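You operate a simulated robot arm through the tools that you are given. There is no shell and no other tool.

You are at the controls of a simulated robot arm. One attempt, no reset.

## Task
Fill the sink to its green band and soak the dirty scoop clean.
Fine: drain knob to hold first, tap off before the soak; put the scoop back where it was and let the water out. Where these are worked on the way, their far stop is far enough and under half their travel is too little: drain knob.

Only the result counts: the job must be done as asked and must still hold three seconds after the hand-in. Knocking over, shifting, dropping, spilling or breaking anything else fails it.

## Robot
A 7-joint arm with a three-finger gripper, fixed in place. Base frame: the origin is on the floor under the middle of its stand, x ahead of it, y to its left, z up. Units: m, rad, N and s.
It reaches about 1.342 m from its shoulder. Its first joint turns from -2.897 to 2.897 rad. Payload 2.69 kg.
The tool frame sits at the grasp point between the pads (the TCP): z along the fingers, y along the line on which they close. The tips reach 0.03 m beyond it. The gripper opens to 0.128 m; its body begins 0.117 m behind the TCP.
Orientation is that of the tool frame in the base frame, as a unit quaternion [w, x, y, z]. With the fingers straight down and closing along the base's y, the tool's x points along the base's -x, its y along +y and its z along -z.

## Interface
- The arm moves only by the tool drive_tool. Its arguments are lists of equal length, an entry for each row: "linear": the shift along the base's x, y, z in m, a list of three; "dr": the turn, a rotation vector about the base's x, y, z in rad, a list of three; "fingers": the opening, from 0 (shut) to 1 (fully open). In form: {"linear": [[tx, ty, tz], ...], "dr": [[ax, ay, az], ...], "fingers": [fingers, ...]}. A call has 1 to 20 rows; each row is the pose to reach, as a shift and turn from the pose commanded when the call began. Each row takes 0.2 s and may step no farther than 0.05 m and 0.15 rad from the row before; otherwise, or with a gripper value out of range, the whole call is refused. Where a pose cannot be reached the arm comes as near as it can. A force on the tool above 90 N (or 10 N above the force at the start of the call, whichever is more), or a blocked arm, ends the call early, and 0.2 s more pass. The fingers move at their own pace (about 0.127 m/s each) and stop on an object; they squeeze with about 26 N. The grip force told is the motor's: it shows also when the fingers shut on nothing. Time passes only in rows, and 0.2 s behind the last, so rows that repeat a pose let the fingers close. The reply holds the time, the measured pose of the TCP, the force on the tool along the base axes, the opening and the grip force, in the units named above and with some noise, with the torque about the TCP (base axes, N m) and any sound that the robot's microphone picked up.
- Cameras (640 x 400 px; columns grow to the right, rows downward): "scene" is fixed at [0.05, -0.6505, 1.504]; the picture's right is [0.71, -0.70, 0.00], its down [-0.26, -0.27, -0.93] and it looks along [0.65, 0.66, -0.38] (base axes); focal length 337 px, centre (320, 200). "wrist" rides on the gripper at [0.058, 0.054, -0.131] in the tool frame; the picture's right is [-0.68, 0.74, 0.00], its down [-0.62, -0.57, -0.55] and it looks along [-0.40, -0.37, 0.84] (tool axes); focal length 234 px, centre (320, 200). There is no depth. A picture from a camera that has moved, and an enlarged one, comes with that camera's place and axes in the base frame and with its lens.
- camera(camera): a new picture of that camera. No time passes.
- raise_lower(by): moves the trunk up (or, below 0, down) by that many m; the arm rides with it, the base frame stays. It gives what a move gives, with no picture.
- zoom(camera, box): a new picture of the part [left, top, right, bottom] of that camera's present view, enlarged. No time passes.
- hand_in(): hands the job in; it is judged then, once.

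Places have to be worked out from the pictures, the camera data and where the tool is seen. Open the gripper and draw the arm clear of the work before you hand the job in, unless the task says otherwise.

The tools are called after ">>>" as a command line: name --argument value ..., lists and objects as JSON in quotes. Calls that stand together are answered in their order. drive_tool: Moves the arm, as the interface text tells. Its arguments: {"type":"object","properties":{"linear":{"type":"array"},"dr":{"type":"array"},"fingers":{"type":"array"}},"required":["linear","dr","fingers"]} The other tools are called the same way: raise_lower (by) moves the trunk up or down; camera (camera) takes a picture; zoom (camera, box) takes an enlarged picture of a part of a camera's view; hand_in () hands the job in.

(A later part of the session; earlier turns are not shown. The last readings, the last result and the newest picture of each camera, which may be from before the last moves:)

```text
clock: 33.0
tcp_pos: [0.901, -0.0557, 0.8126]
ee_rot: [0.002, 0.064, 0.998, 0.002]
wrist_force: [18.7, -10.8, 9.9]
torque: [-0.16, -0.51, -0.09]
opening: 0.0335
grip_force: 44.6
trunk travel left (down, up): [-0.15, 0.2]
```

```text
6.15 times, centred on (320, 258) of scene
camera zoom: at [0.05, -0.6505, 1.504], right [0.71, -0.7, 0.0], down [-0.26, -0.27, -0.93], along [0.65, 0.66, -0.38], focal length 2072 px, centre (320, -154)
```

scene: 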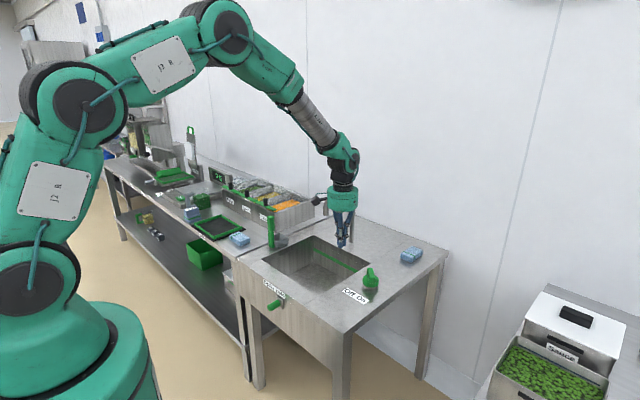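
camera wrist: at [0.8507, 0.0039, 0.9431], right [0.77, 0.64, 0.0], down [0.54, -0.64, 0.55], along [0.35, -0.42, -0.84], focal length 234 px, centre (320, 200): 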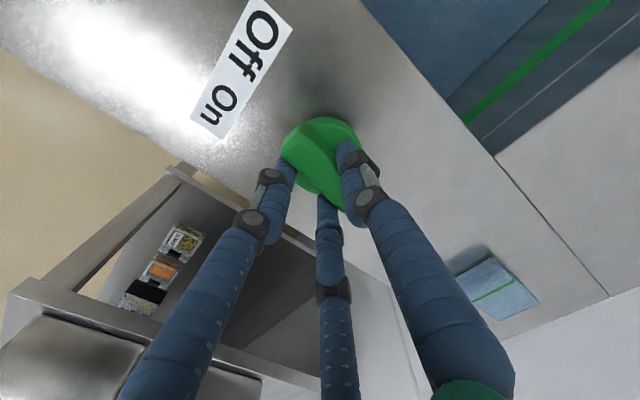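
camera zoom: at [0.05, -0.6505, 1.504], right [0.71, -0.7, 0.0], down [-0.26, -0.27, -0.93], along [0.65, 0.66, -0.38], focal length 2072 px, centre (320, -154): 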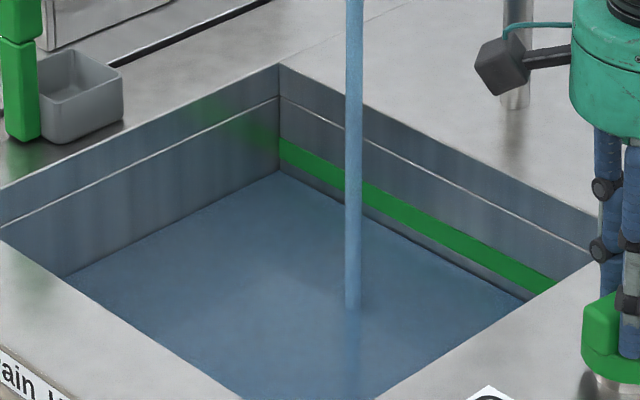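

Row ~171. I wait about 3.4 s more, then look closely at the corner.

>>> drive_tool --linear '[[0.001, 0, 0], [0.001, 0, 0], [0.001, 0, 0], [0.001, 0, 0], [0.001, 0, 0], [0.001, 0, 0], [0.001, 0, 0], [0.001, 0, 0], [0.001, 0, 0], [0.001, 0, 0], [0.001, 0, 0], [0.001, 0, 0], [0.001, 0, 0], [0.001, 0, 0], [0.001, 0, 0], [0.001, 0, 0]]' --dr '[[0, 0, 0], [0, 0, 0], [0, 0, 0], [0, 0, 0], [0, 0, 0], [0, 0, 0], [0, 0, 0], [0, 0, 0], [0, 0, 0], [0, 0, 0], [0, 0, 0], [0, 0, 0], [0, 0, 0], [0, 0, 0], [0, 0, 0], [0, 0, 0]]' --fingers '[0, 0, 0, 0, 0, 0, 0, 0, 0, 0, 0, 0, 0, 0, 0, 0]'

>>> zoom --camera "scene" --box '[270, 225, 370, 290]'

```text
clock: 36.4
tcp_pos: [0.9019, -0.0556, 0.8113]
ee_rot: [0.002, 0.064, 0.998, 0.001]
wrist_force: [1.5, -12.5, 10.2]
torque: [-0.21, -0.09, 0.02]
opening: 0.0334
grip_force: 45.1
trunk travel left (down, up): [-0.15, 0.2]
```

```text
6.15 times, centred on (320, 258) of scene
camera zoom: at [0.05, -0.6505, 1.504], right [0.71, -0.7, 0.0], down [-0.26, -0.27, -0.93], along [0.65, 0.66, -0.38], focal length 2072 px, centre (320, -154)
```

zoom: 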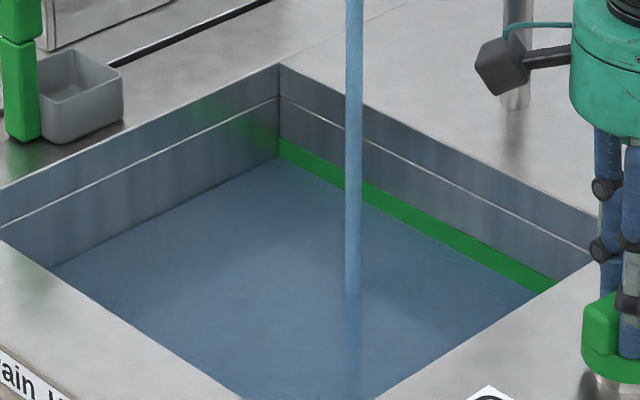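

The level (row ~157) has just entered the band. I hold 0.4 s more and then turn the tap back counter-clockwise to "Off", which should leave the level near the band's middle.

>>> drive_tool --linear '[[0, 0, 0], [0, 0, 0], [0.0009, -0.0001, 0], [0.0018, 0, 0], [0.0027, 0.0001, 0], [0.0036, 0.0004, 0], [0.0044, 0.0008, 0], [0.0052, 0.0013, 0], [0.0059, 0.0019, 0], [0.0061, 0.0022, 0]]' --dr '[[0, 0, 0], [0, 0, 0], [0, 0, 0.131], [0, 0, 0.262], [0, 0, 0.392], [0, 0, 0.523], [0, 0, 0.654], [0, 0, 0.785], [0, 0, 0.916], [0, 0, 0.966]]' --fingers '[0, 0, 0, 0, 0, 0, 0, 0, 0, 0]'

>>> zoom --camera "scene" --box '[270, 225, 370, 290]'

>>> camera --camera "wrist"

```text
clock: 38.6
tcp_pos: [0.9067, -0.0532, 0.8124]
ee_rot: [0.002, -0.408, 0.913, 0.001]
wrist_force: [-6.0, 10.8, 12.1]
torque: [0.81, 0.01, -2.58]
opening: 0.0348
grip_force: 45.2
trunk travel left (down, up): [-0.15, 0.2]
```

```text
6.15 times, centred on (320, 258) of scene
camera zoom: at [0.05, -0.6505, 1.504], right [0.71, -0.7, 0.0], down [-0.26, -0.27, -0.93], along [0.65, 0.66, -0.38], focal length 2072 px, centre (320, -154)
```

zoom: 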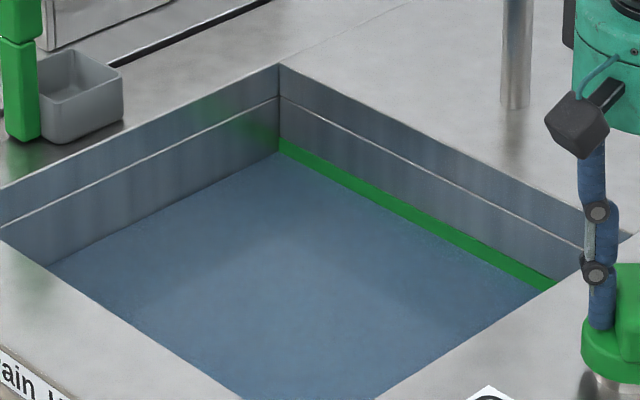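

```text
taken
camera wrist: at [0.8284, -0.0616, 0.943], right [-0.1, 1.0, 0.0], down [0.83, 0.08, 0.55], along [0.55, 0.06, -0.84], focal length 234 px, centre (320, 200)
```

wrist: 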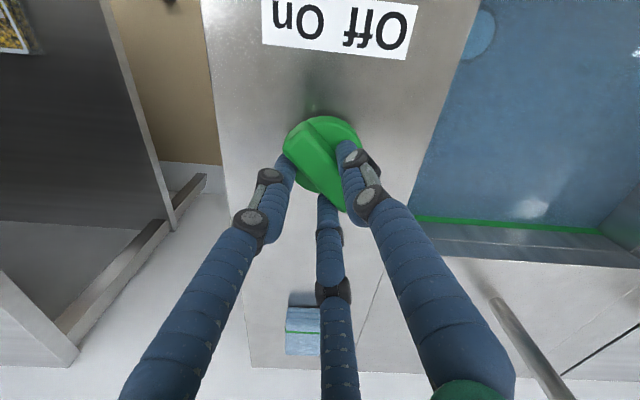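

The stream has stopped, and the torque shows the Off stop. I zoom on the corner to verify the level within the band before letting go.

>>> zoom --camera "scene" --box '[302, 235, 326, 250]'

>>> zoom --camera "scene" --box '[336, 255, 364, 275]'

```text
16.00 times, centred on (314, 242) of scene
camera zoom: at [0.05, -0.6505, 1.504], right [0.71, -0.7, 0.0], down [-0.26, -0.27, -0.93], along [0.65, 0.66, -0.38], focal length 5387 px, centre (416, -480)
```

zoom: 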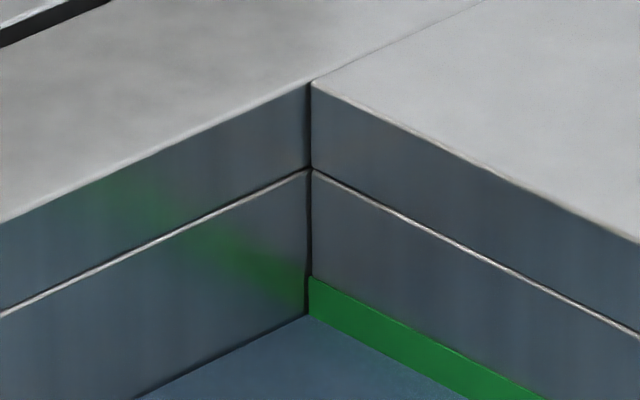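

```text
16.00 times, centred on (350, 265) of scene
camera zoom: at [0.05, -0.6505, 1.504], right [0.71, -0.7, 0.0], down [-0.26, -0.27, -0.93], along [0.65, 0.66, -0.38], focal length 5387 px, centre (-160, -840)
```

zoom: 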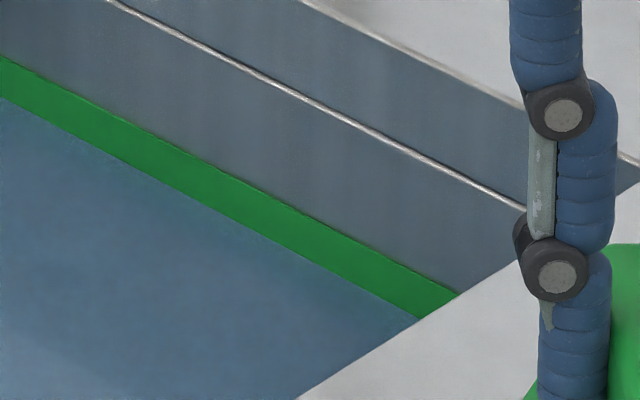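

The level sits inside the band (about a third of the way up it) and the tap is at its Off stop. I ease the twist, open the fingers and rise off the tap.

>>> drive_tool --linear '[[0, 0, 0], [0, 0, 0], [0, 0, 0], [0, 0, 0], [0, 0, 0], [0, 0, 0], [0, 0, 0.04], [0, 0, 0.08], [0, 0, 0.12]]' --dr '[[0, 0, -0.045], [0, 0, -0.045], [0, 0, -0.045], [0, 0, -0.045], [0, 0, -0.045], [0, 0, -0.045], [0, 0, -0.045], [0, 0, -0.045], [0, 0, -0.045]]' --fingers '[0, 0.5, 1, 1, 1, 1, 1, 1, 1]'

>>> camera --camera "wrist"

>>> zoom --camera "scene" --box '[270, 200, 400, 300]'

```text
clock: 40.6
tcp_pos: [0.9071, -0.0522, 0.9321]
ee_rot: [0.0, -0.387, 0.922, 0.001]
wrist_force: [0.3, -0.1, -0.7]
torque: [-0.02, -0.01, 0.02]
opening: 0.1282
grip_force: 0.0
trunk travel left (down, up): [-0.15, 0.2]
```

```text
taken
camera wrist: at [0.8287, -0.0584, 1.0622], right [-0.05, 1.0, 0.0], down [0.83, 0.04, 0.55], along [0.55, 0.03, -0.84], focal length 234 px, centre (320, 200)
```

wrist: 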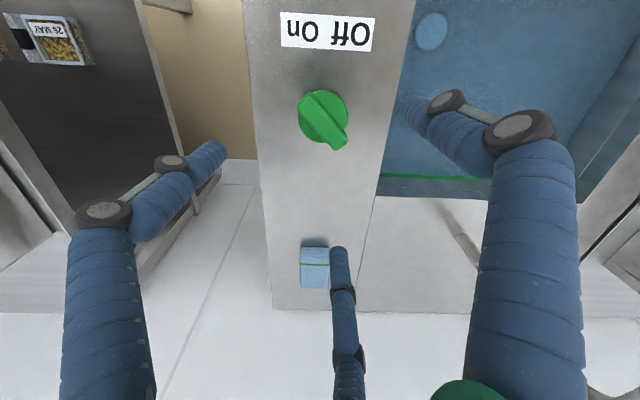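

```text
4.00 times, centred on (335, 250) of scene
camera zoom: at [0.05, -0.6505, 1.504], right [0.71, -0.7, 0.0], down [-0.26, -0.27, -0.93], along [0.65, 0.66, -0.38], focal length 1347 px, centre (260, 0)
```

zoom: 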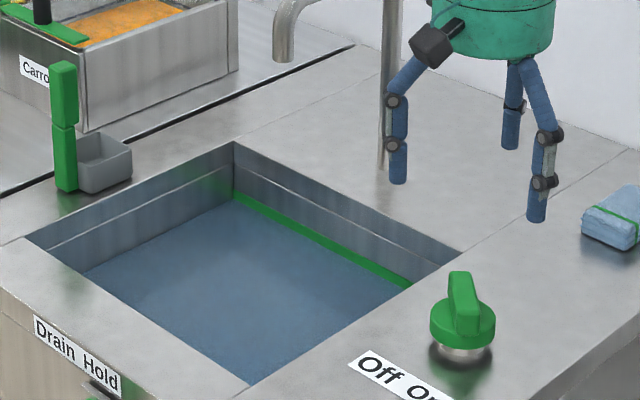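

The tap reads Off with no stream and the level holds. I now travel round in front of the spout to a spot above and before the scoop, turning the tool back to its straight yaw.

>>> drive_tool --linear '[[-0.039, 0.005, 0.02], [-0.078, 0.01, 0.04], [-0.118, 0.015, 0.06], [-0.157, 0.02, 0.08], [-0.167, 0.066, 0.08], [-0.177, 0.112, 0.08], [-0.187, 0.158, 0.08], [-0.197, 0.204, 0.08], [-0.207, 0.25, 0.08], [-0.202, 0.298, 0.08], [-0.197, 0.346, 0.08], [-0.192, 0.394, 0.08], [-0.187, 0.442, 0.08], [-0.182, 0.49, 0.08], [-0.179, 0.535, 0.08]]' --dr '[[0, 0, -0.1], [0, 0, -0.2], [0, 0, -0.3], [0, 0, -0.4], [0, 0, -0.5], [0, 0, -0.6], [0, 0, -0.7], [0, 0, -0.79], [0, 0, -0.79], [0, 0, -0.79], [0, 0, -0.79], [0, 0, -0.79], [0, 0, -0.79], [0, 0, -0.79], [0, 0, -0.79]]' --fingers '[1, 1, 1, 1, 1, 1, 1, 1, 1, 1, 1, 1, 1, 1, 1]'

>>> camera --camera "wrist"

>>> zoom --camera "wrist" --box '[240, 100, 400, 260]'

>>> camera --camera "scene"

```text
clock: 43.8
tcp_pos: [0.7287, 0.4825, 1.0112]
ee_rot: [0.001, -0.001, 1.0, 0.001]
wrist_force: [0.6, 0.0, -0.9]
torque: [-0.03, -0.01, 0.0]
opening: 0.1279
grip_force: 0.1
trunk travel left (down, up): [-0.15, 0.2]
```

```text
taken
camera wrist: at [0.6707, 0.5359, 1.1424], right [0.67, 0.74, 0.0], down [0.62, -0.56, 0.55], along [0.41, -0.37, -0.84], focal length 234 px, centre (320, 200)
```

wrist: 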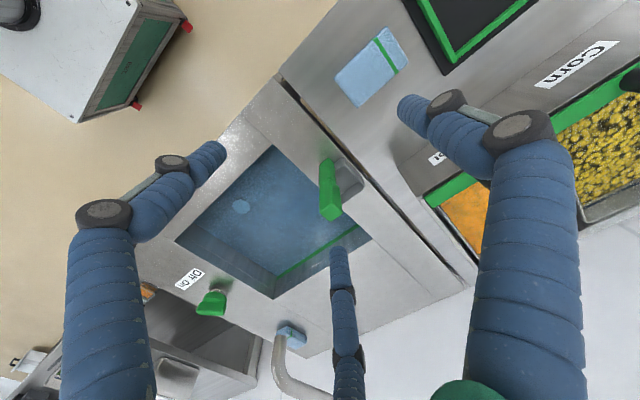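

```text
2.50 times, centred on (320, 180) of wrist
camera zoom: at [0.6707, 0.5359, 1.1424], right [0.67, 0.74, 0.0], down [0.62, -0.56, 0.55], along [0.41, -0.37, -0.84], focal length 585 px, centre (320, 250)
```

zoom: 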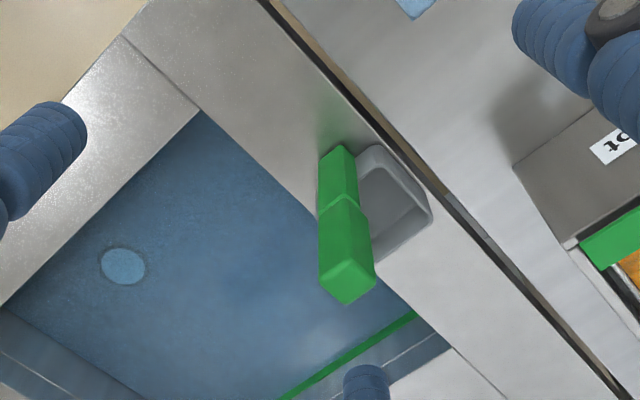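

```text
taken
```

scene: 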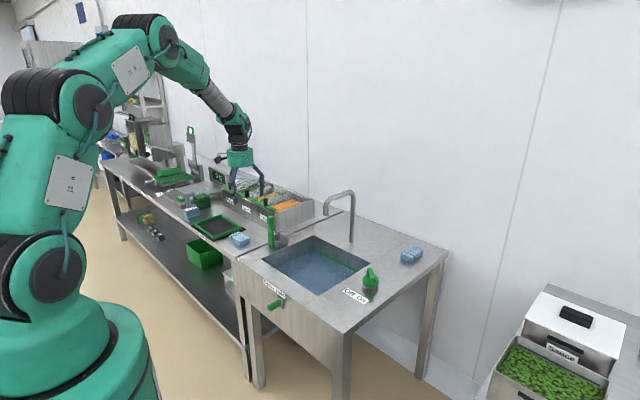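

>>> zoom --camera "wrist" --box '[310, 150, 370, 225]'

>>> zoom --camera "scene" --box '[258, 208, 298, 252]'

```text
5.33 times, centred on (340, 188) of wrist
camera zoom: at [0.6707, 0.5359, 1.1424], right [0.67, 0.74, 0.0], down [0.62, -0.56, 0.55], along [0.41, -0.37, -0.84], focal length 1249 px, centre (213, 267)
```

zoom: 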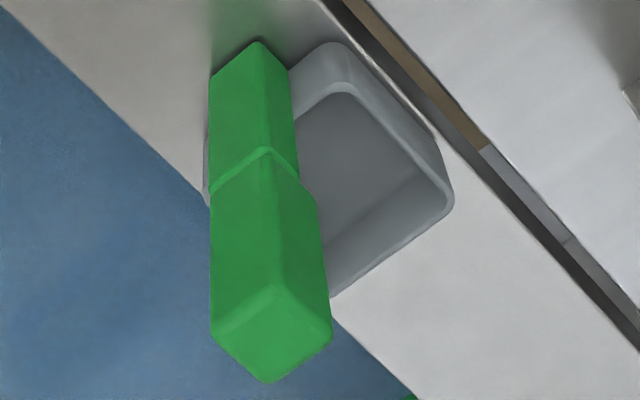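

```text
9.09 times, centred on (278, 230) of scene
camera zoom: at [0.05, -0.6505, 1.504], right [0.71, -0.7, 0.0], down [-0.26, -0.27, -0.93], along [0.65, 0.66, -0.38], focal length 3061 px, centre (702, -73)
```

zoom: 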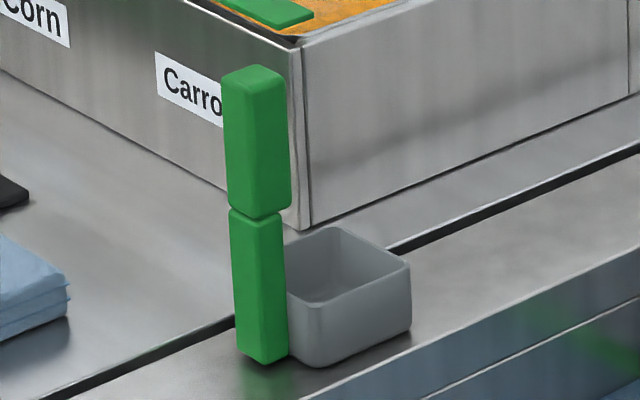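

The handle's top centre triangulates to about (0.816, 0.424, 0.893), about 2 cm square, standing vertical with the bowl towards +x. I move over it and stop just above to check the centring.

>>> drive_tool --linear '[[0.03, -0.02, 0], [0.06, -0.04, 0], [0.0873, -0.06, 0], [0.0873, -0.06, -0.04], [0.0873, -0.06, -0.078]]' --dr '[[0, 0, 0], [0, 0, 0], [0, 0, 0], [0, 0, 0], [0, 0, 0]]' --fingers '[1, 1, 1, 1, 1]'

>>> camera --camera "wrist"

>>> zoom --camera "scene" --box '[220, 150, 330, 260]'

```text
clock: 45.0
tcp_pos: [0.8169, 0.4225, 0.9342]
ee_rot: [0.002, -0.001, 1.0, 0.001]
wrist_force: [0.0, -0.7, 0.0]
torque: [0.03, -0.04, 0.01]
opening: 0.1282
grip_force: 0.1
trunk travel left (down, up): [-0.15, 0.2]
```

```text
taken
camera wrist: at [0.7585, 0.4741, 1.064], right [0.67, 0.74, 0.0], down [0.62, -0.56, 0.55], along [0.41, -0.37, -0.84], focal length 234 px, centre (320, 200)
```

wrist: 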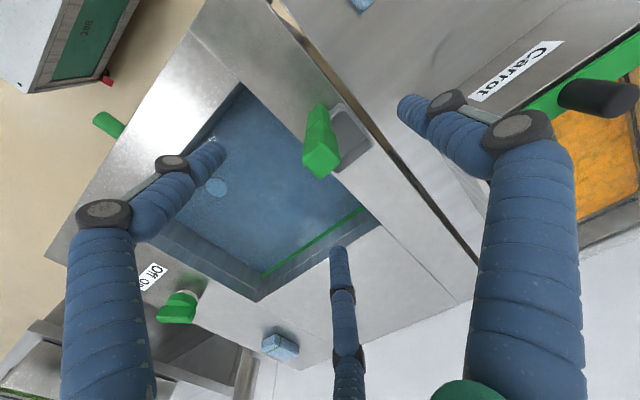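

```text
3.64 times, centred on (275, 205) of scene
camera zoom: at [0.05, -0.6505, 1.504], right [0.71, -0.7, 0.0], down [-0.26, -0.27, -0.93], along [0.65, 0.66, -0.38], focal length 1224 px, centre (484, 182)
```

zoom: 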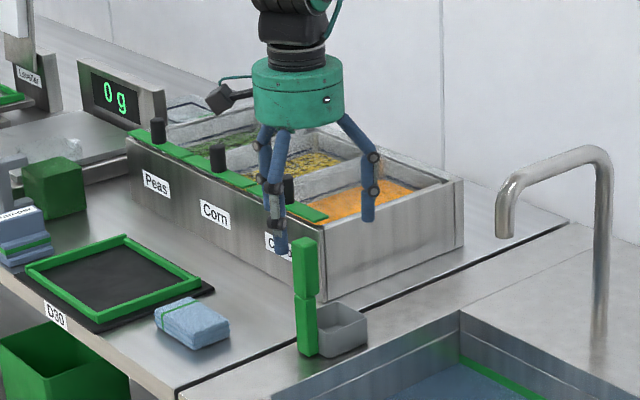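

>>> zoom --camera "wrist" --box '[290, 90, 380, 190]'

```text
4.00 times, centred on (335, 140) of wrist
camera zoom: at [0.7585, 0.4741, 1.064], right [0.67, 0.74, 0.0], down [0.62, -0.56, 0.55], along [0.41, -0.37, -0.84], focal length 937 px, centre (260, 440)
```

zoom: 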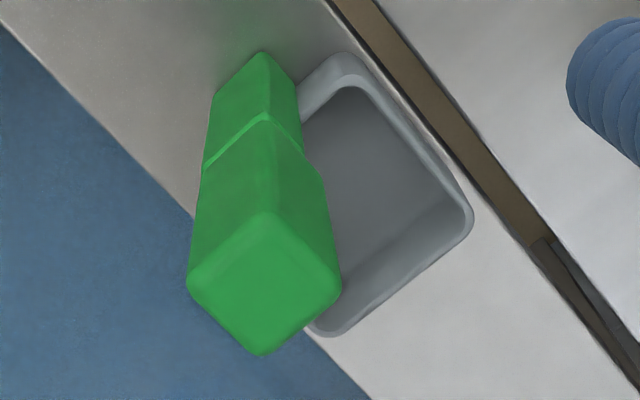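

The handle is centred within about 2 mm. I go down to z≈0.856 around the handle's upper block and close.

>>> drive_tool --linear '[[0, 0, -0.04], [0, 0, -0.078], [0, 0, -0.078], [0, 0, -0.078], [0, 0, -0.078], [0, 0, -0.078], [0, 0, -0.078]]' --dr '[[0, 0, 0], [0, 0, 0], [0, 0, 0], [0, 0, 0], [0, 0, 0], [0, 0, 0], [0, 0, 0]]' --fingers '[1, 1, 0.5, 0.25, 0.1, 0, 0]'

>>> camera --camera "wrist"

>>> zoom --camera "scene" --box '[230, 170, 320, 260]'

```text
clock: 46.6
tcp_pos: [0.816, 0.4222, 0.857]
ee_rot: [0.001, -0.002, 1.0, 0.001]
wrist_force: [-0.1, -0.6, -0.2]
torque: [-0.03, 0.01, 0.01]
opening: 0.0286
grip_force: 26.2
trunk travel left (down, up): [-0.15, 0.2]
```

```text
taken
camera wrist: at [0.7577, 0.4743, 0.9863], right [0.67, 0.74, 0.0], down [0.62, -0.56, 0.55], along [0.41, -0.37, -0.84], focal length 234 px, centre (320, 200)
```

wrist: 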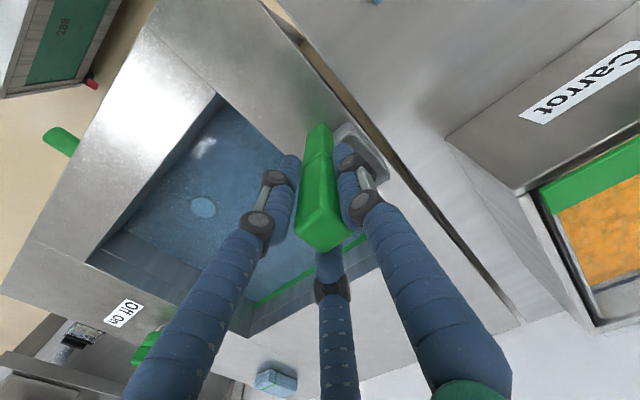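

```text
4.44 times, centred on (275, 215) of scene
camera zoom: at [0.05, -0.6505, 1.504], right [0.71, -0.7, 0.0], down [-0.26, -0.27, -0.93], along [0.65, 0.66, -0.38], focal length 1496 px, centre (520, 133)
```

zoom: 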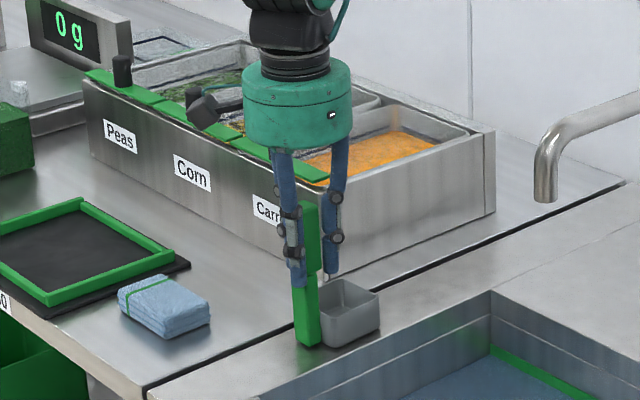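

The handle is held (opening 0.029 m) without disturbing the scoop. I lift gently by 7 cm and check the grip.

>>> drive_tool --linear '[[0, 0, 0.01], [0, 0, 0.03], [0, 0, 0.05], [0, 0, 0.07]]' --dr '[[0, 0, 0], [0, 0, 0], [0, 0, 0], [0, 0, 0]]' --fingers '[0, 0, 0, 0]'

>>> camera --camera "wrist"

>>> zoom --camera "scene" --box '[230, 150, 340, 260]'

```text
clock: 47.6
tcp_pos: [0.8147, 0.4214, 0.9265]
ee_rot: [0.001, -0.002, 1.0, 0.001]
wrist_force: [0.9, 0.3, -1.3]
torque: [-0.01, 0.02, 0.0]
opening: 0.0287
grip_force: 25.9
trunk travel left (down, up): [-0.15, 0.2]
```

```text
taken
camera wrist: at [0.7569, 0.4741, 1.0567], right [0.67, 0.74, 0.0], down [0.62, -0.56, 0.55], along [0.41, -0.37, -0.84], focal length 234 px, centre (320, 200)
```

wrist: 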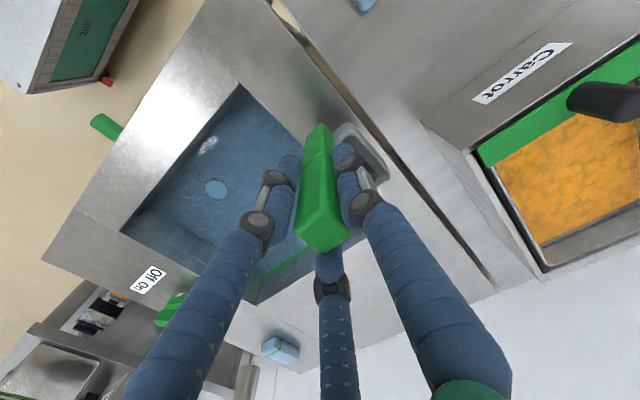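

```text
3.64 times, centred on (285, 205) of scene
camera zoom: at [0.05, -0.6505, 1.504], right [0.71, -0.7, 0.0], down [-0.26, -0.27, -0.93], along [0.65, 0.66, -0.38], focal length 1224 px, centre (447, 182)
```

zoom: 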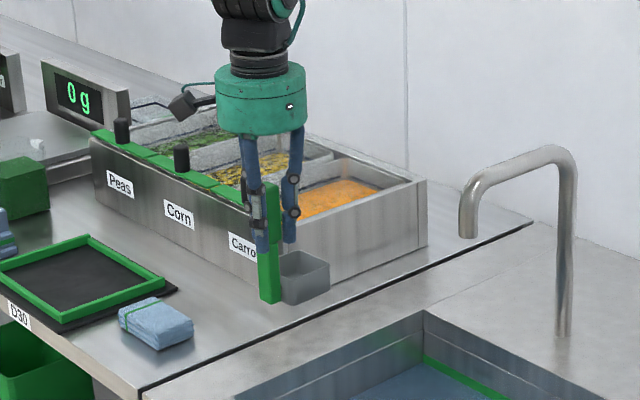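

The scoop lifts cleanly and upright. I carry it over the sink (well in front of the spout) and lower it slowly so the bowl goes under water just above the sink floor.

>>> drive_tool --linear '[[-0.006, -0.04, 0], [-0.013, -0.08, 0], [-0.02, -0.12, 0], [-0.026, -0.162, 0], [-0.026, -0.162, -0.035], [-0.026, -0.162, -0.07], [-0.026, -0.162, -0.105], [-0.026, -0.162, -0.135]]' --dr '[[0, 0, 0], [0, 0, 0], [0, 0, 0], [0, 0, 0], [0, 0, 0], [0, 0, 0], [0, 0, 0], [0, 0, 0]]' --fingers '[0, 0, 0, 0, 0, 0, 0, 0]'

>>> camera --camera "wrist"

>>> zoom --camera "scene" --box '[240, 180, 380, 310]'

```text
clock: 49.4
tcp_pos: [0.7904, 0.26, 0.7909]
ee_rot: [0.001, -0.002, 1.0, 0.001]
wrist_force: [1.2, 0.8, -1.3]
torque: [0.0, 0.13, 0.0]
opening: 0.0286
grip_force: 25.9
trunk travel left (down, up): [-0.15, 0.2]
```

```text
taken
camera wrist: at [0.7314, 0.3119, 0.9216], right [0.67, 0.74, 0.0], down [0.62, -0.56, 0.55], along [0.41, -0.37, -0.84], focal length 234 px, centre (320, 200)
```

wrist: 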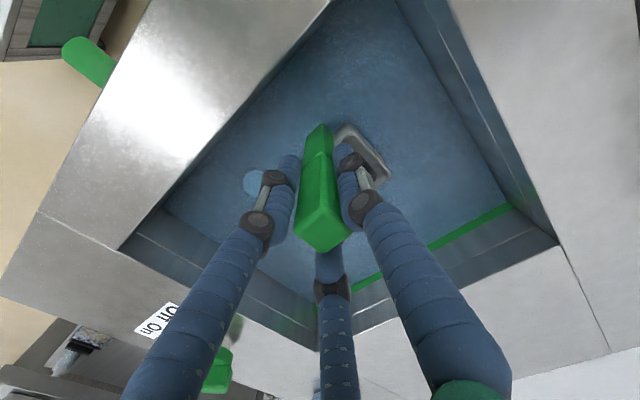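

```text
3.08 times, centred on (310, 245) of scene
camera zoom: at [0.05, -0.6505, 1.504], right [0.71, -0.7, 0.0], down [-0.26, -0.27, -0.93], along [0.65, 0.66, -0.38], focal length 1036 px, centre (351, 62)
```

zoom: 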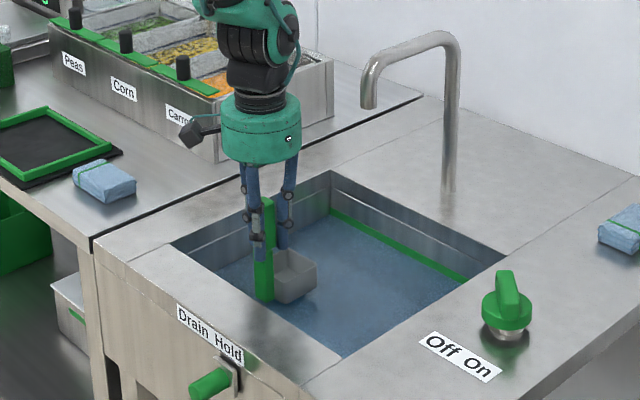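

The scoop hangs just above the water, clear of the walls. I lower slowly by another ~7 cm so the bowl is under.

>>> drive_tool --linear '[[0, 0, -0.012], [0, 0, -0.024], [0, 0, -0.036], [0, 0, -0.048], [0, 0, -0.058], [0, 0, -0.068], [0, 0, -0.068], [0, 0, -0.068]]' --dr '[[0, 0, 0], [0, 0, 0], [0, 0, 0], [0, 0, 0], [0, 0, 0], [0, 0, 0], [0, 0, 0], [0, 0, 0]]' --fingers '[0, 0, 0, 0, 0, 0, 0, 0]'

>>> camera --camera "wrist"

>>> zoom --camera "scene" --box '[260, 210, 380, 310]'

```text
clock: 51.2
tcp_pos: [0.7898, 0.2597, 0.7235]
ee_rot: [0.002, -0.001, 1.0, 0.0]
wrist_force: [-0.3, -0.6, -1.3]
torque: [0.0, 0.0, -0.02]
opening: 0.0285
grip_force: 25.5
trunk travel left (down, up): [-0.15, 0.2]
```

```text
taken
camera wrist: at [0.7314, 0.3123, 0.8536], right [0.67, 0.74, 0.0], down [0.62, -0.56, 0.55], along [0.41, -0.37, -0.84], focal length 234 px, centre (320, 200)
```

wrist: 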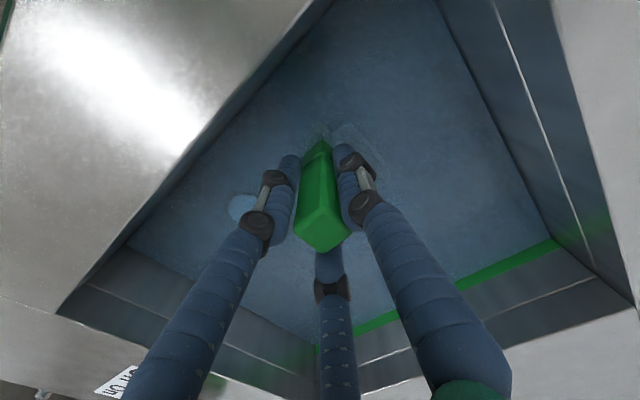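

```text
4.00 times, centred on (320, 260) of scene
camera zoom: at [0.05, -0.6505, 1.504], right [0.71, -0.7, 0.0], down [-0.26, -0.27, -0.93], along [0.65, 0.66, -0.38], focal length 1347 px, centre (320, -40)
```

zoom: 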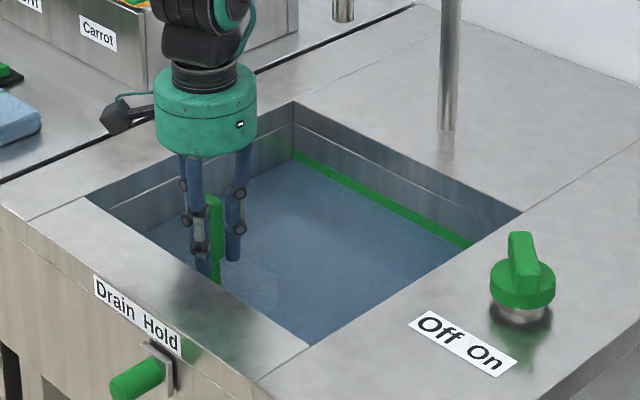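

The bowl is fully under water. I let it soak, watching for a visible change and any sound.

>>> zoom --camera "wrist" --box '[290, 100, 410, 200]'

>>> drive_tool --linear '[[0, 0, 0], [0, 0, 0], [0, 0, 0], [0, 0, 0], [0, 0, 0], [0, 0, 0], [0, 0, 0], [0, 0, 0], [0, 0, 0], [0, 0, 0], [0, 0, 0], [0, 0, 0], [0, 0, 0], [0, 0, 0], [0, 0, 0], [0, 0, 0], [0, 0, 0], [0, 0, 0], [0, 0, 0], [0, 0, 0]]' --dr '[[0, 0, 0], [0, 0, 0], [0, 0, 0], [0, 0, 0], [0, 0, 0], [0, 0, 0], [0, 0, 0], [0, 0, 0], [0, 0, 0], [0, 0, 0], [0, 0, 0], [0, 0, 0], [0, 0, 0], [0, 0, 0], [0, 0, 0], [0, 0, 0], [0, 0, 0], [0, 0, 0], [0, 0, 0], [0, 0, 0]]' --fingers '[0, 0, 0, 0, 0, 0, 0, 0, 0, 0, 0, 0, 0, 0, 0, 0, 0, 0, 0, 0]'

>>> zoom --camera "wrist" --box '[290, 100, 410, 200]'

```text
4.00 times, centred on (350, 150) of wrist
camera zoom: at [0.7314, 0.3123, 0.8536], right [0.67, 0.74, 0.0], down [0.62, -0.56, 0.55], along [0.41, -0.37, -0.84], focal length 937 px, centre (200, 400)
```

zoom: 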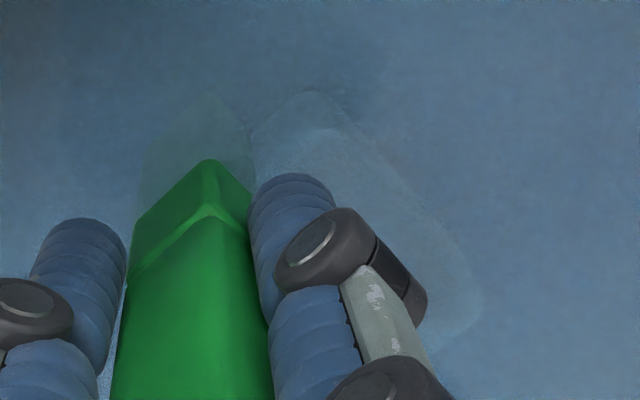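

```text
clock: 55.4
tcp_pos: [0.7894, 0.2603, 0.7232]
ee_rot: [0.002, -0.002, 1.0, 0.001]
wrist_force: [0.7, -0.4, -1.3]
torque: [0.0, 0.06, 0.02]
opening: 0.0286
grip_force: 25.7
trunk travel left (down, up): [-0.15, 0.2]
```

```text
4.00 times, centred on (350, 150) of wrist
camera zoom: at [0.7314, 0.3123, 0.8536], right [0.67, 0.74, 0.0], down [0.62, -0.56, 0.55], along [0.41, -0.37, -0.84], focal length 937 px, centre (200, 400)
```

zoom: 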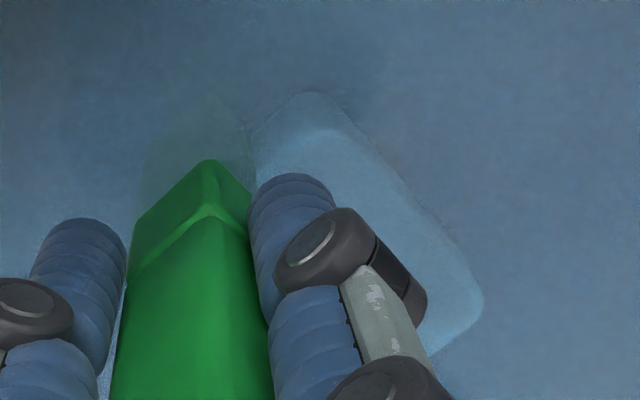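

The bowl has become visibly lighter, so the soak is working. I keep it under for another 4 s and compare.

>>> drive_tool --linear '[[0, 0, 0], [0, 0, 0], [0, 0, 0], [0, 0, 0], [0, 0, 0], [0, 0, 0], [0, 0, 0], [0, 0, 0], [0, 0, 0], [0, 0, 0], [0, 0, 0], [0, 0, 0], [0, 0, 0], [0, 0, 0], [0, 0, 0], [0, 0, 0], [0, 0, 0], [0, 0, 0], [0, 0, 0], [0, 0, 0]]' --dr '[[0, 0, 0], [0, 0, 0], [0, 0, 0], [0, 0, 0], [0, 0, 0], [0, 0, 0], [0, 0, 0], [0, 0, 0], [0, 0, 0], [0, 0, 0], [0, 0, 0], [0, 0, 0], [0, 0, 0], [0, 0, 0], [0, 0, 0], [0, 0, 0], [0, 0, 0], [0, 0, 0], [0, 0, 0], [0, 0, 0]]' --fingers '[0, 0, 0, 0, 0, 0, 0, 0, 0, 0, 0, 0, 0, 0, 0, 0, 0, 0, 0, 0]'

>>> zoom --camera "wrist" --box '[290, 100, 410, 200]'

```text
clock: 59.6
tcp_pos: [0.7899, 0.259, 0.7234]
ee_rot: [0.002, -0.002, 1.0, 0.0]
wrist_force: [0.8, -0.7, -1.3]
torque: [-0.02, 0.01, 0.01]
opening: 0.0283
grip_force: 25.6
trunk travel left (down, up): [-0.15, 0.2]
```

```text
4.00 times, centred on (350, 150) of wrist
camera zoom: at [0.7314, 0.3123, 0.8536], right [0.67, 0.74, 0.0], down [0.62, -0.56, 0.55], along [0.41, -0.37, -0.84], focal length 937 px, centre (200, 400)
```

zoom: 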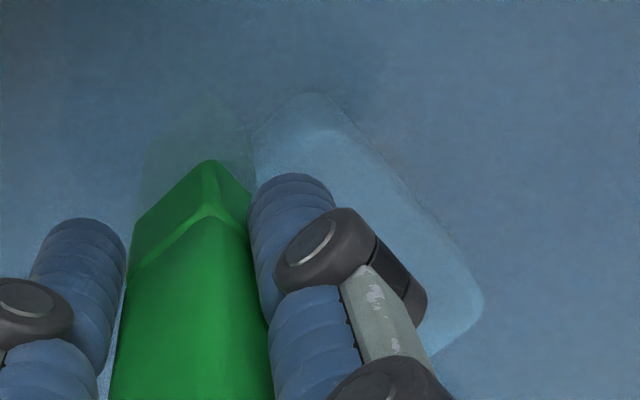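

No further change between 4 and 8 s, so it looks clean. I give it a few seconds more for safety and raise it slowly out of the water, holding it over the sink to drip.

>>> drive_tool --linear '[[0, 0, 0], [0, 0, 0], [0, 0, 0], [0, 0, 0], [0, 0, 0], [0, 0, 0], [0, 0, 0.012], [0, 0, 0.024], [0, 0, 0.036], [0, 0, 0.048], [0, 0, 0.06], [0, 0, 0.075], [0, 0, 0.09], [0, 0, 0.1], [0, 0, 0.1], [0, 0, 0.1], [0, 0, 0.1], [0, 0, 0.1], [0, 0, 0.1], [0, 0, 0.1]]' --dr '[[0, 0, 0], [0, 0, 0], [0, 0, 0], [0, 0, 0], [0, 0, 0], [0, 0, 0], [0, 0, 0], [0, 0, 0], [0, 0, 0], [0, 0, 0], [0, 0, 0], [0, 0, 0], [0, 0, 0], [0, 0, 0], [0, 0, 0], [0, 0, 0], [0, 0, 0], [0, 0, 0], [0, 0, 0], [0, 0, 0]]' --fingers '[0, 0, 0, 0, 0, 0, 0, 0, 0, 0, 0, 0, 0, 0, 0, 0, 0, 0, 0, 0]'

>>> camera --camera "wrist"

>>> zoom --camera "scene" --box '[260, 200, 380, 300]'

```text
clock: 63.8
tcp_pos: [0.7901, 0.2596, 0.8225]
ee_rot: [0.002, -0.002, 1.0, 0.001]
wrist_force: [1.2, 0.3, -0.9]
torque: [-0.01, 0.06, -0.01]
opening: 0.0287
grip_force: 26.5
trunk travel left (down, up): [-0.15, 0.2]
```

```text
taken
camera wrist: at [0.7318, 0.3119, 0.9531], right [0.67, 0.74, 0.0], down [0.62, -0.56, 0.55], along [0.41, -0.37, -0.84], focal length 234 px, centre (320, 200)
```

wrist: 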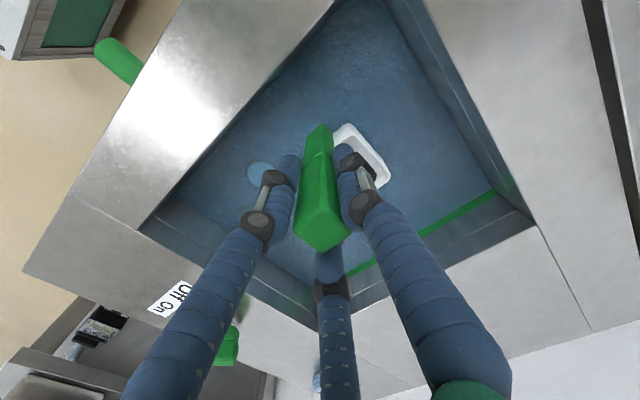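

```text
4.00 times, centred on (320, 250) of scene
camera zoom: at [0.05, -0.6505, 1.504], right [0.71, -0.7, 0.0], down [-0.26, -0.27, -0.93], along [0.65, 0.66, -0.38], focal length 1347 px, centre (320, 0)
```

zoom: 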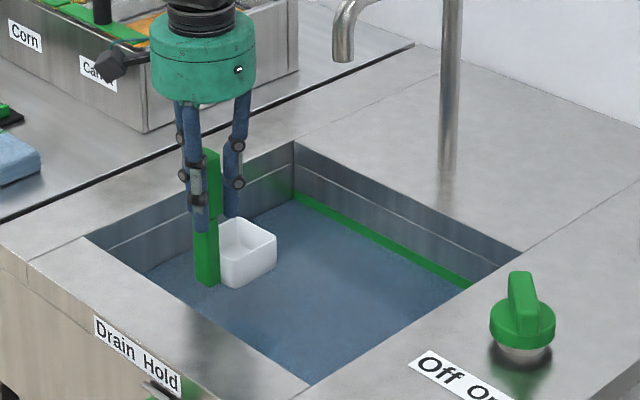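

The bowl is now bright white: clean. I carry the scoop back along the same path, to just above its original spot.

>>> drive_tool --linear '[[0, 0, 0.035], [0, 0, 0.07], [0, 0, 0.103], [0.006, 0.04, 0.103], [0.013, 0.08, 0.103], [0.02, 0.12, 0.103], [0.026, 0.162, 0.103], [0.026, 0.162, 0.08], [0.026, 0.162, 0.06], [0.026, 0.162, 0.045], [0.026, 0.162, 0.038], [0.026, 0.162, 0.036]]' --dr '[[0, 0, 0], [0, 0, 0], [0, 0, 0], [0, 0, 0], [0, 0, 0], [0, 0, 0], [0, 0, 0], [0, 0, 0], [0, 0, 0], [0, 0, 0], [0, 0, 0], [0, 0, 0]]' --fingers '[0, 0, 0, 0, 0, 0, 0, 0, 0, 0, 0, 0]'

>>> zoom --camera "scene" --box '[258, 208, 298, 252]'

>>> camera --camera "wrist"

```text
clock: 66.4
tcp_pos: [0.8155, 0.4208, 0.8595]
ee_rot: [0.001, -0.002, 1.0, 0.002]
wrist_force: [0.1, 0.2, -0.6]
torque: [-0.02, 0.04, 0.02]
opening: 0.0286
grip_force: 26.2
trunk travel left (down, up): [-0.15, 0.2]
```

```text
9.09 times, centred on (278, 230) of scene
camera zoom: at [0.05, -0.6505, 1.504], right [0.71, -0.7, 0.0], down [-0.26, -0.27, -0.93], along [0.65, 0.66, -0.38], focal length 3061 px, centre (702, -73)
```

zoom: 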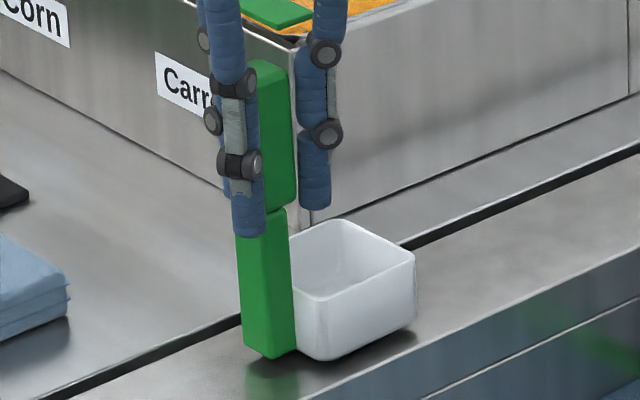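

```text
taken
camera wrist: at [0.7574, 0.4741, 0.9891], right [0.67, 0.74, 0.0], down [0.62, -0.56, 0.55], along [0.41, -0.37, -0.84], focal length 234 px, centre (320, 200)
```

wrist: 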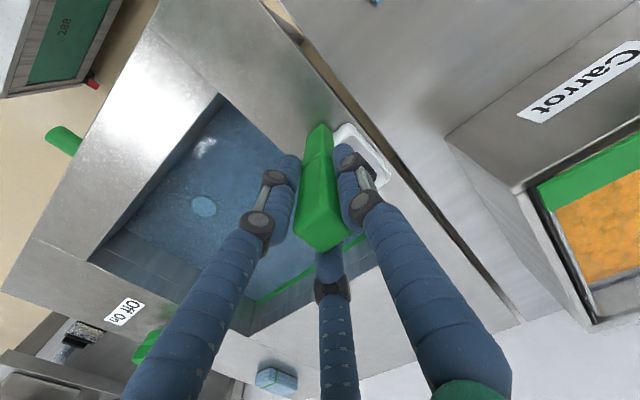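

The scoop hovers about 2–3 mm above its old spot, matching its earlier outline. I lower the last bit until it just touches.

>>> drive_tool --linear '[[-0.001, 0.001, -0.0015], [-0.001, 0.001, -0.003], [-0.001, 0.001, -0.003]]' --dr '[[0, 0, 0], [0, 0, 0], [0, 0, 0]]' --fingers '[0, 0, 0]'

>>> zoom --camera "scene" --box '[258, 208, 298, 252]'

>>> zoom --camera "scene" --box '[230, 170, 320, 260]'

```text
clock: 67.2
tcp_pos: [0.814, 0.4226, 0.8566]
ee_rot: [0.002, -0.002, 1.0, 0.001]
wrist_force: [-0.5, -0.6, -0.9]
torque: [0.01, 0.04, 0.01]
opening: 0.0287
grip_force: 25.6
trunk travel left (down, up): [-0.15, 0.2]
```

```text
9.09 times, centred on (278, 230) of scene
camera zoom: at [0.05, -0.6505, 1.504], right [0.71, -0.7, 0.0], down [-0.26, -0.27, -0.93], along [0.65, 0.66, -0.38], focal length 3061 px, centre (702, -73)
```

zoom: 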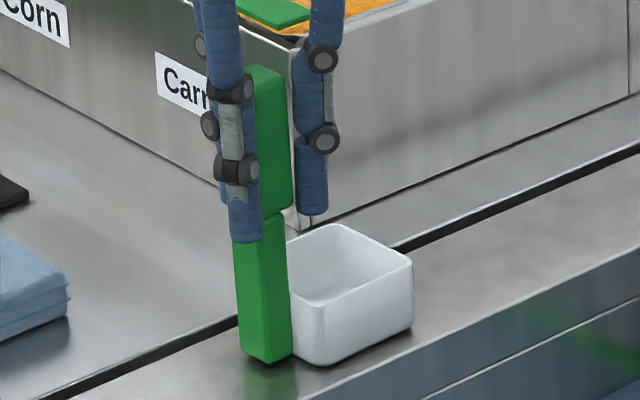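

```text
4.44 times, centred on (275, 215) of scene
camera zoom: at [0.05, -0.6505, 1.504], right [0.71, -0.7, 0.0], down [-0.26, -0.27, -0.93], along [0.65, 0.66, -0.38], focal length 1496 px, centre (520, 133)
```

zoom: 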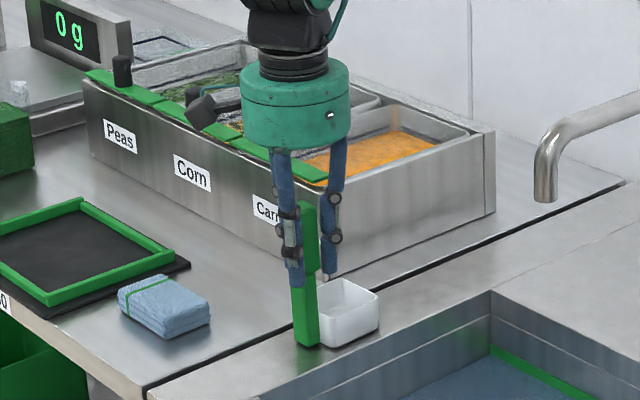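

The outline matches the original within a couple of pixels. I lower another millimetre, open the fingers and rise straight up.

>>> drive_tool --linear '[[0, 0, -0.0012], [0, 0, -0.0012], [0, 0, -0.0012], [0, 0, -0.0012], [0, 0, -0.0012], [0, 0, -0.0012], [0, 0, -0.0012], [0, 0, 0.03], [0, 0, 0.07], [0, 0, 0.11]]' --dr '[[0, 0, 0], [0, 0, 0], [0, 0, 0], [0, 0, 0], [0, 0, 0], [0, 0, 0], [0, 0, 0], [0, 0, 0], [0, 0, 0], [0, 0, 0]]' --fingers '[0, 0, 0.25, 0.5, 1, 1, 1, 1, 1, 1]'

>>> zoom --camera "scene" --box '[258, 208, 298, 252]'

>>> camera --camera "scene"

```text
clock: 69.4
tcp_pos: [0.8129, 0.4208, 0.9674]
ee_rot: [0.002, -0.002, 1.0, 0.0]
wrist_force: [-0.3, 0.1, -0.5]
torque: [0.01, 0.0, -0.01]
opening: 0.1281
grip_force: 0.0
trunk travel left (down, up): [-0.15, 0.2]
```

```text
9.09 times, centred on (278, 230) of scene
camera zoom: at [0.05, -0.6505, 1.504], right [0.71, -0.7, 0.0], down [-0.26, -0.27, -0.93], along [0.65, 0.66, -0.38], focal length 3061 px, centre (702, -73)
```

zoom: 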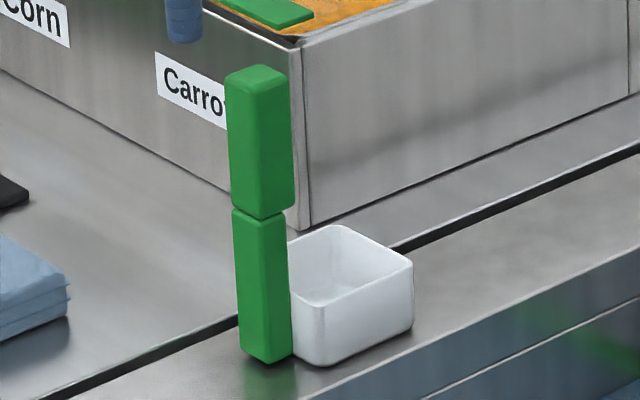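

```text
taken
```

scene: 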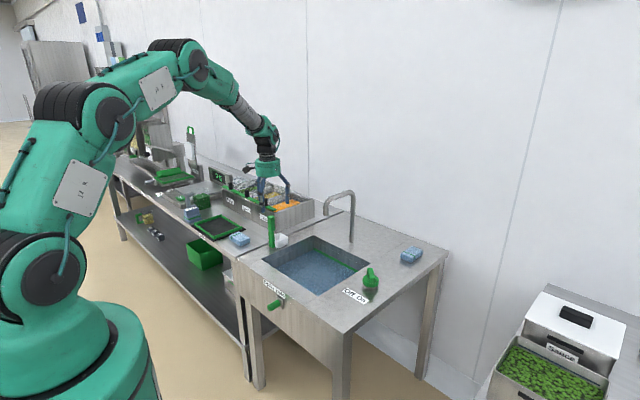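

The scoop stands clean where it was (within ~2 mm). Now I go round to the right side of the drain peg with the fingers shut, to push it back to "Drain" once in place.

>>> drive_tool --linear '[[-0.04, -0.02, 0.02], [-0.085, -0.03, 0.03], [-0.13, -0.04, 0.03], [-0.175, -0.05, 0.03], [-0.22, -0.06, 0.03], [-0.26, -0.08, 0.03], [-0.263, -0.125, 0.02], [-0.263, -0.17, 0.0], [-0.263, -0.215, 0], [-0.263, -0.26, 0], [-0.263, -0.3, -0.02], [-0.263, -0.318, -0.06], [-0.263, -0.318, -0.105], [-0.263, -0.318, -0.15], [-0.263, -0.318, -0.195], [-0.263, -0.318, -0.24], [-0.263, -0.318, -0.272]]' --dr '[[0, 0, 0], [0, 0, 0], [0, 0, 0], [0, 0, 0], [0, 0, 0], [0, 0, 0], [0, 0, 0], [0, 0, 0], [0, 0, 0], [0, 0, 0], [0, 0, 0], [0, 0, 0], [0, 0, 0], [0, 0, 0], [0, 0, 0], [0, 0, 0], [0, 0, 0]]' --fingers '[1, 1, 1, 1, 0.5, 0, 0, 0, 0, 0, 0, 0, 0, 0, 0, 0, 0]'

>>> zoom --camera "scene" --box '[220, 220, 340, 330]'

>>> camera --camera "wrist"

```text
clock: 73.0
tcp_pos: [0.5532, 0.1046, 0.6946]
ee_rot: [0.001, -0.002, 1.0, 0.001]
wrist_force: [0.0, 0.4, 0.5]
torque: [-0.01, -0.01, -0.02]
opening: 0.0021
grip_force: 26.0
trunk travel left (down, up): [-0.15, 0.2]
```

```text
3.64 times, centred on (280, 275) of scene
camera zoom: at [0.05, -0.6505, 1.504], right [0.71, -0.7, 0.0], down [-0.26, -0.27, -0.93], along [0.65, 0.66, -0.38], focal length 1224 px, centre (466, -73)
```

zoom: 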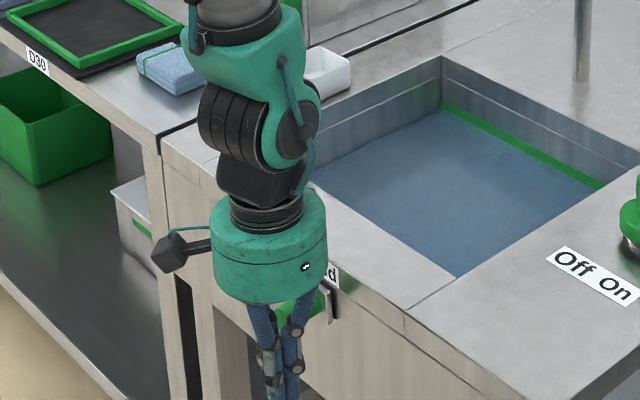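

```text
taken
camera wrist: at [0.4947, 0.1573, 0.8238], right [0.67, 0.74, 0.0], down [0.62, -0.56, 0.55], along [0.41, -0.37, -0.84], focal length 234 px, centre (320, 200)
```

wrist: 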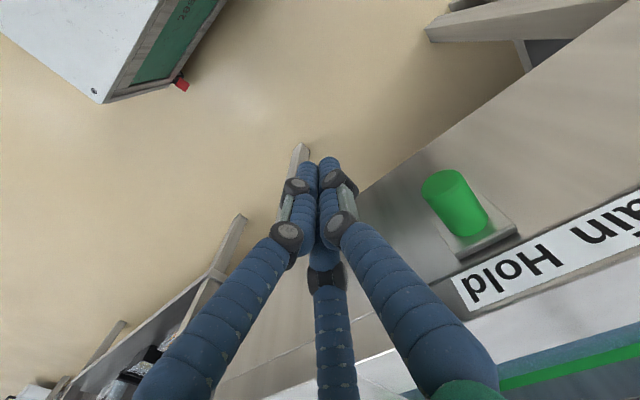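

The peg at "Hold" measures y≈0.164, z≈0.693. I move in towards the panel at y≈0.105, right of the peg.

>>> drive_tool --linear '[[0.03, 0, 0], [0.058, 0, 0], [0.058, 0, 0]]' --dr '[[0, 0, 0], [0, 0, 0], [0, 0, 0]]' --fingers '[0, 0, 0]'

>>> camera --camera "wrist"

```text
clock: 73.8
tcp_pos: [0.61, 0.1043, 0.694]
ee_rot: [0.0, -0.002, 1.0, 0.002]
wrist_force: [0.1, 0.2, 0.6]
torque: [-0.01, 0.01, 0.02]
opening: 0.0022
grip_force: 26.0
trunk travel left (down, up): [-0.15, 0.2]
```

```text
taken
camera wrist: at [0.5525, 0.1566, 0.8238], right [0.67, 0.74, 0.0], down [0.62, -0.56, 0.55], along [0.41, -0.37, -0.84], focal length 234 px, centre (320, 200)
```

wrist: 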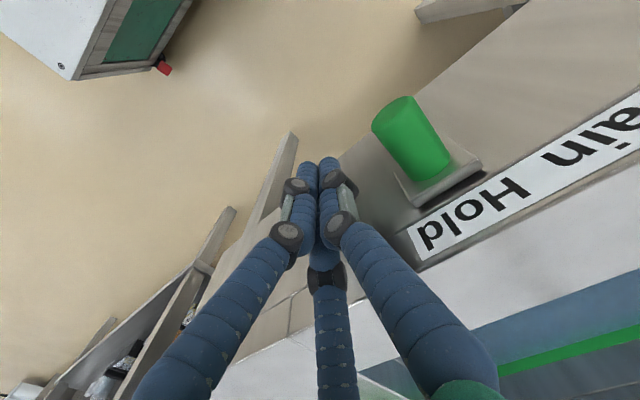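

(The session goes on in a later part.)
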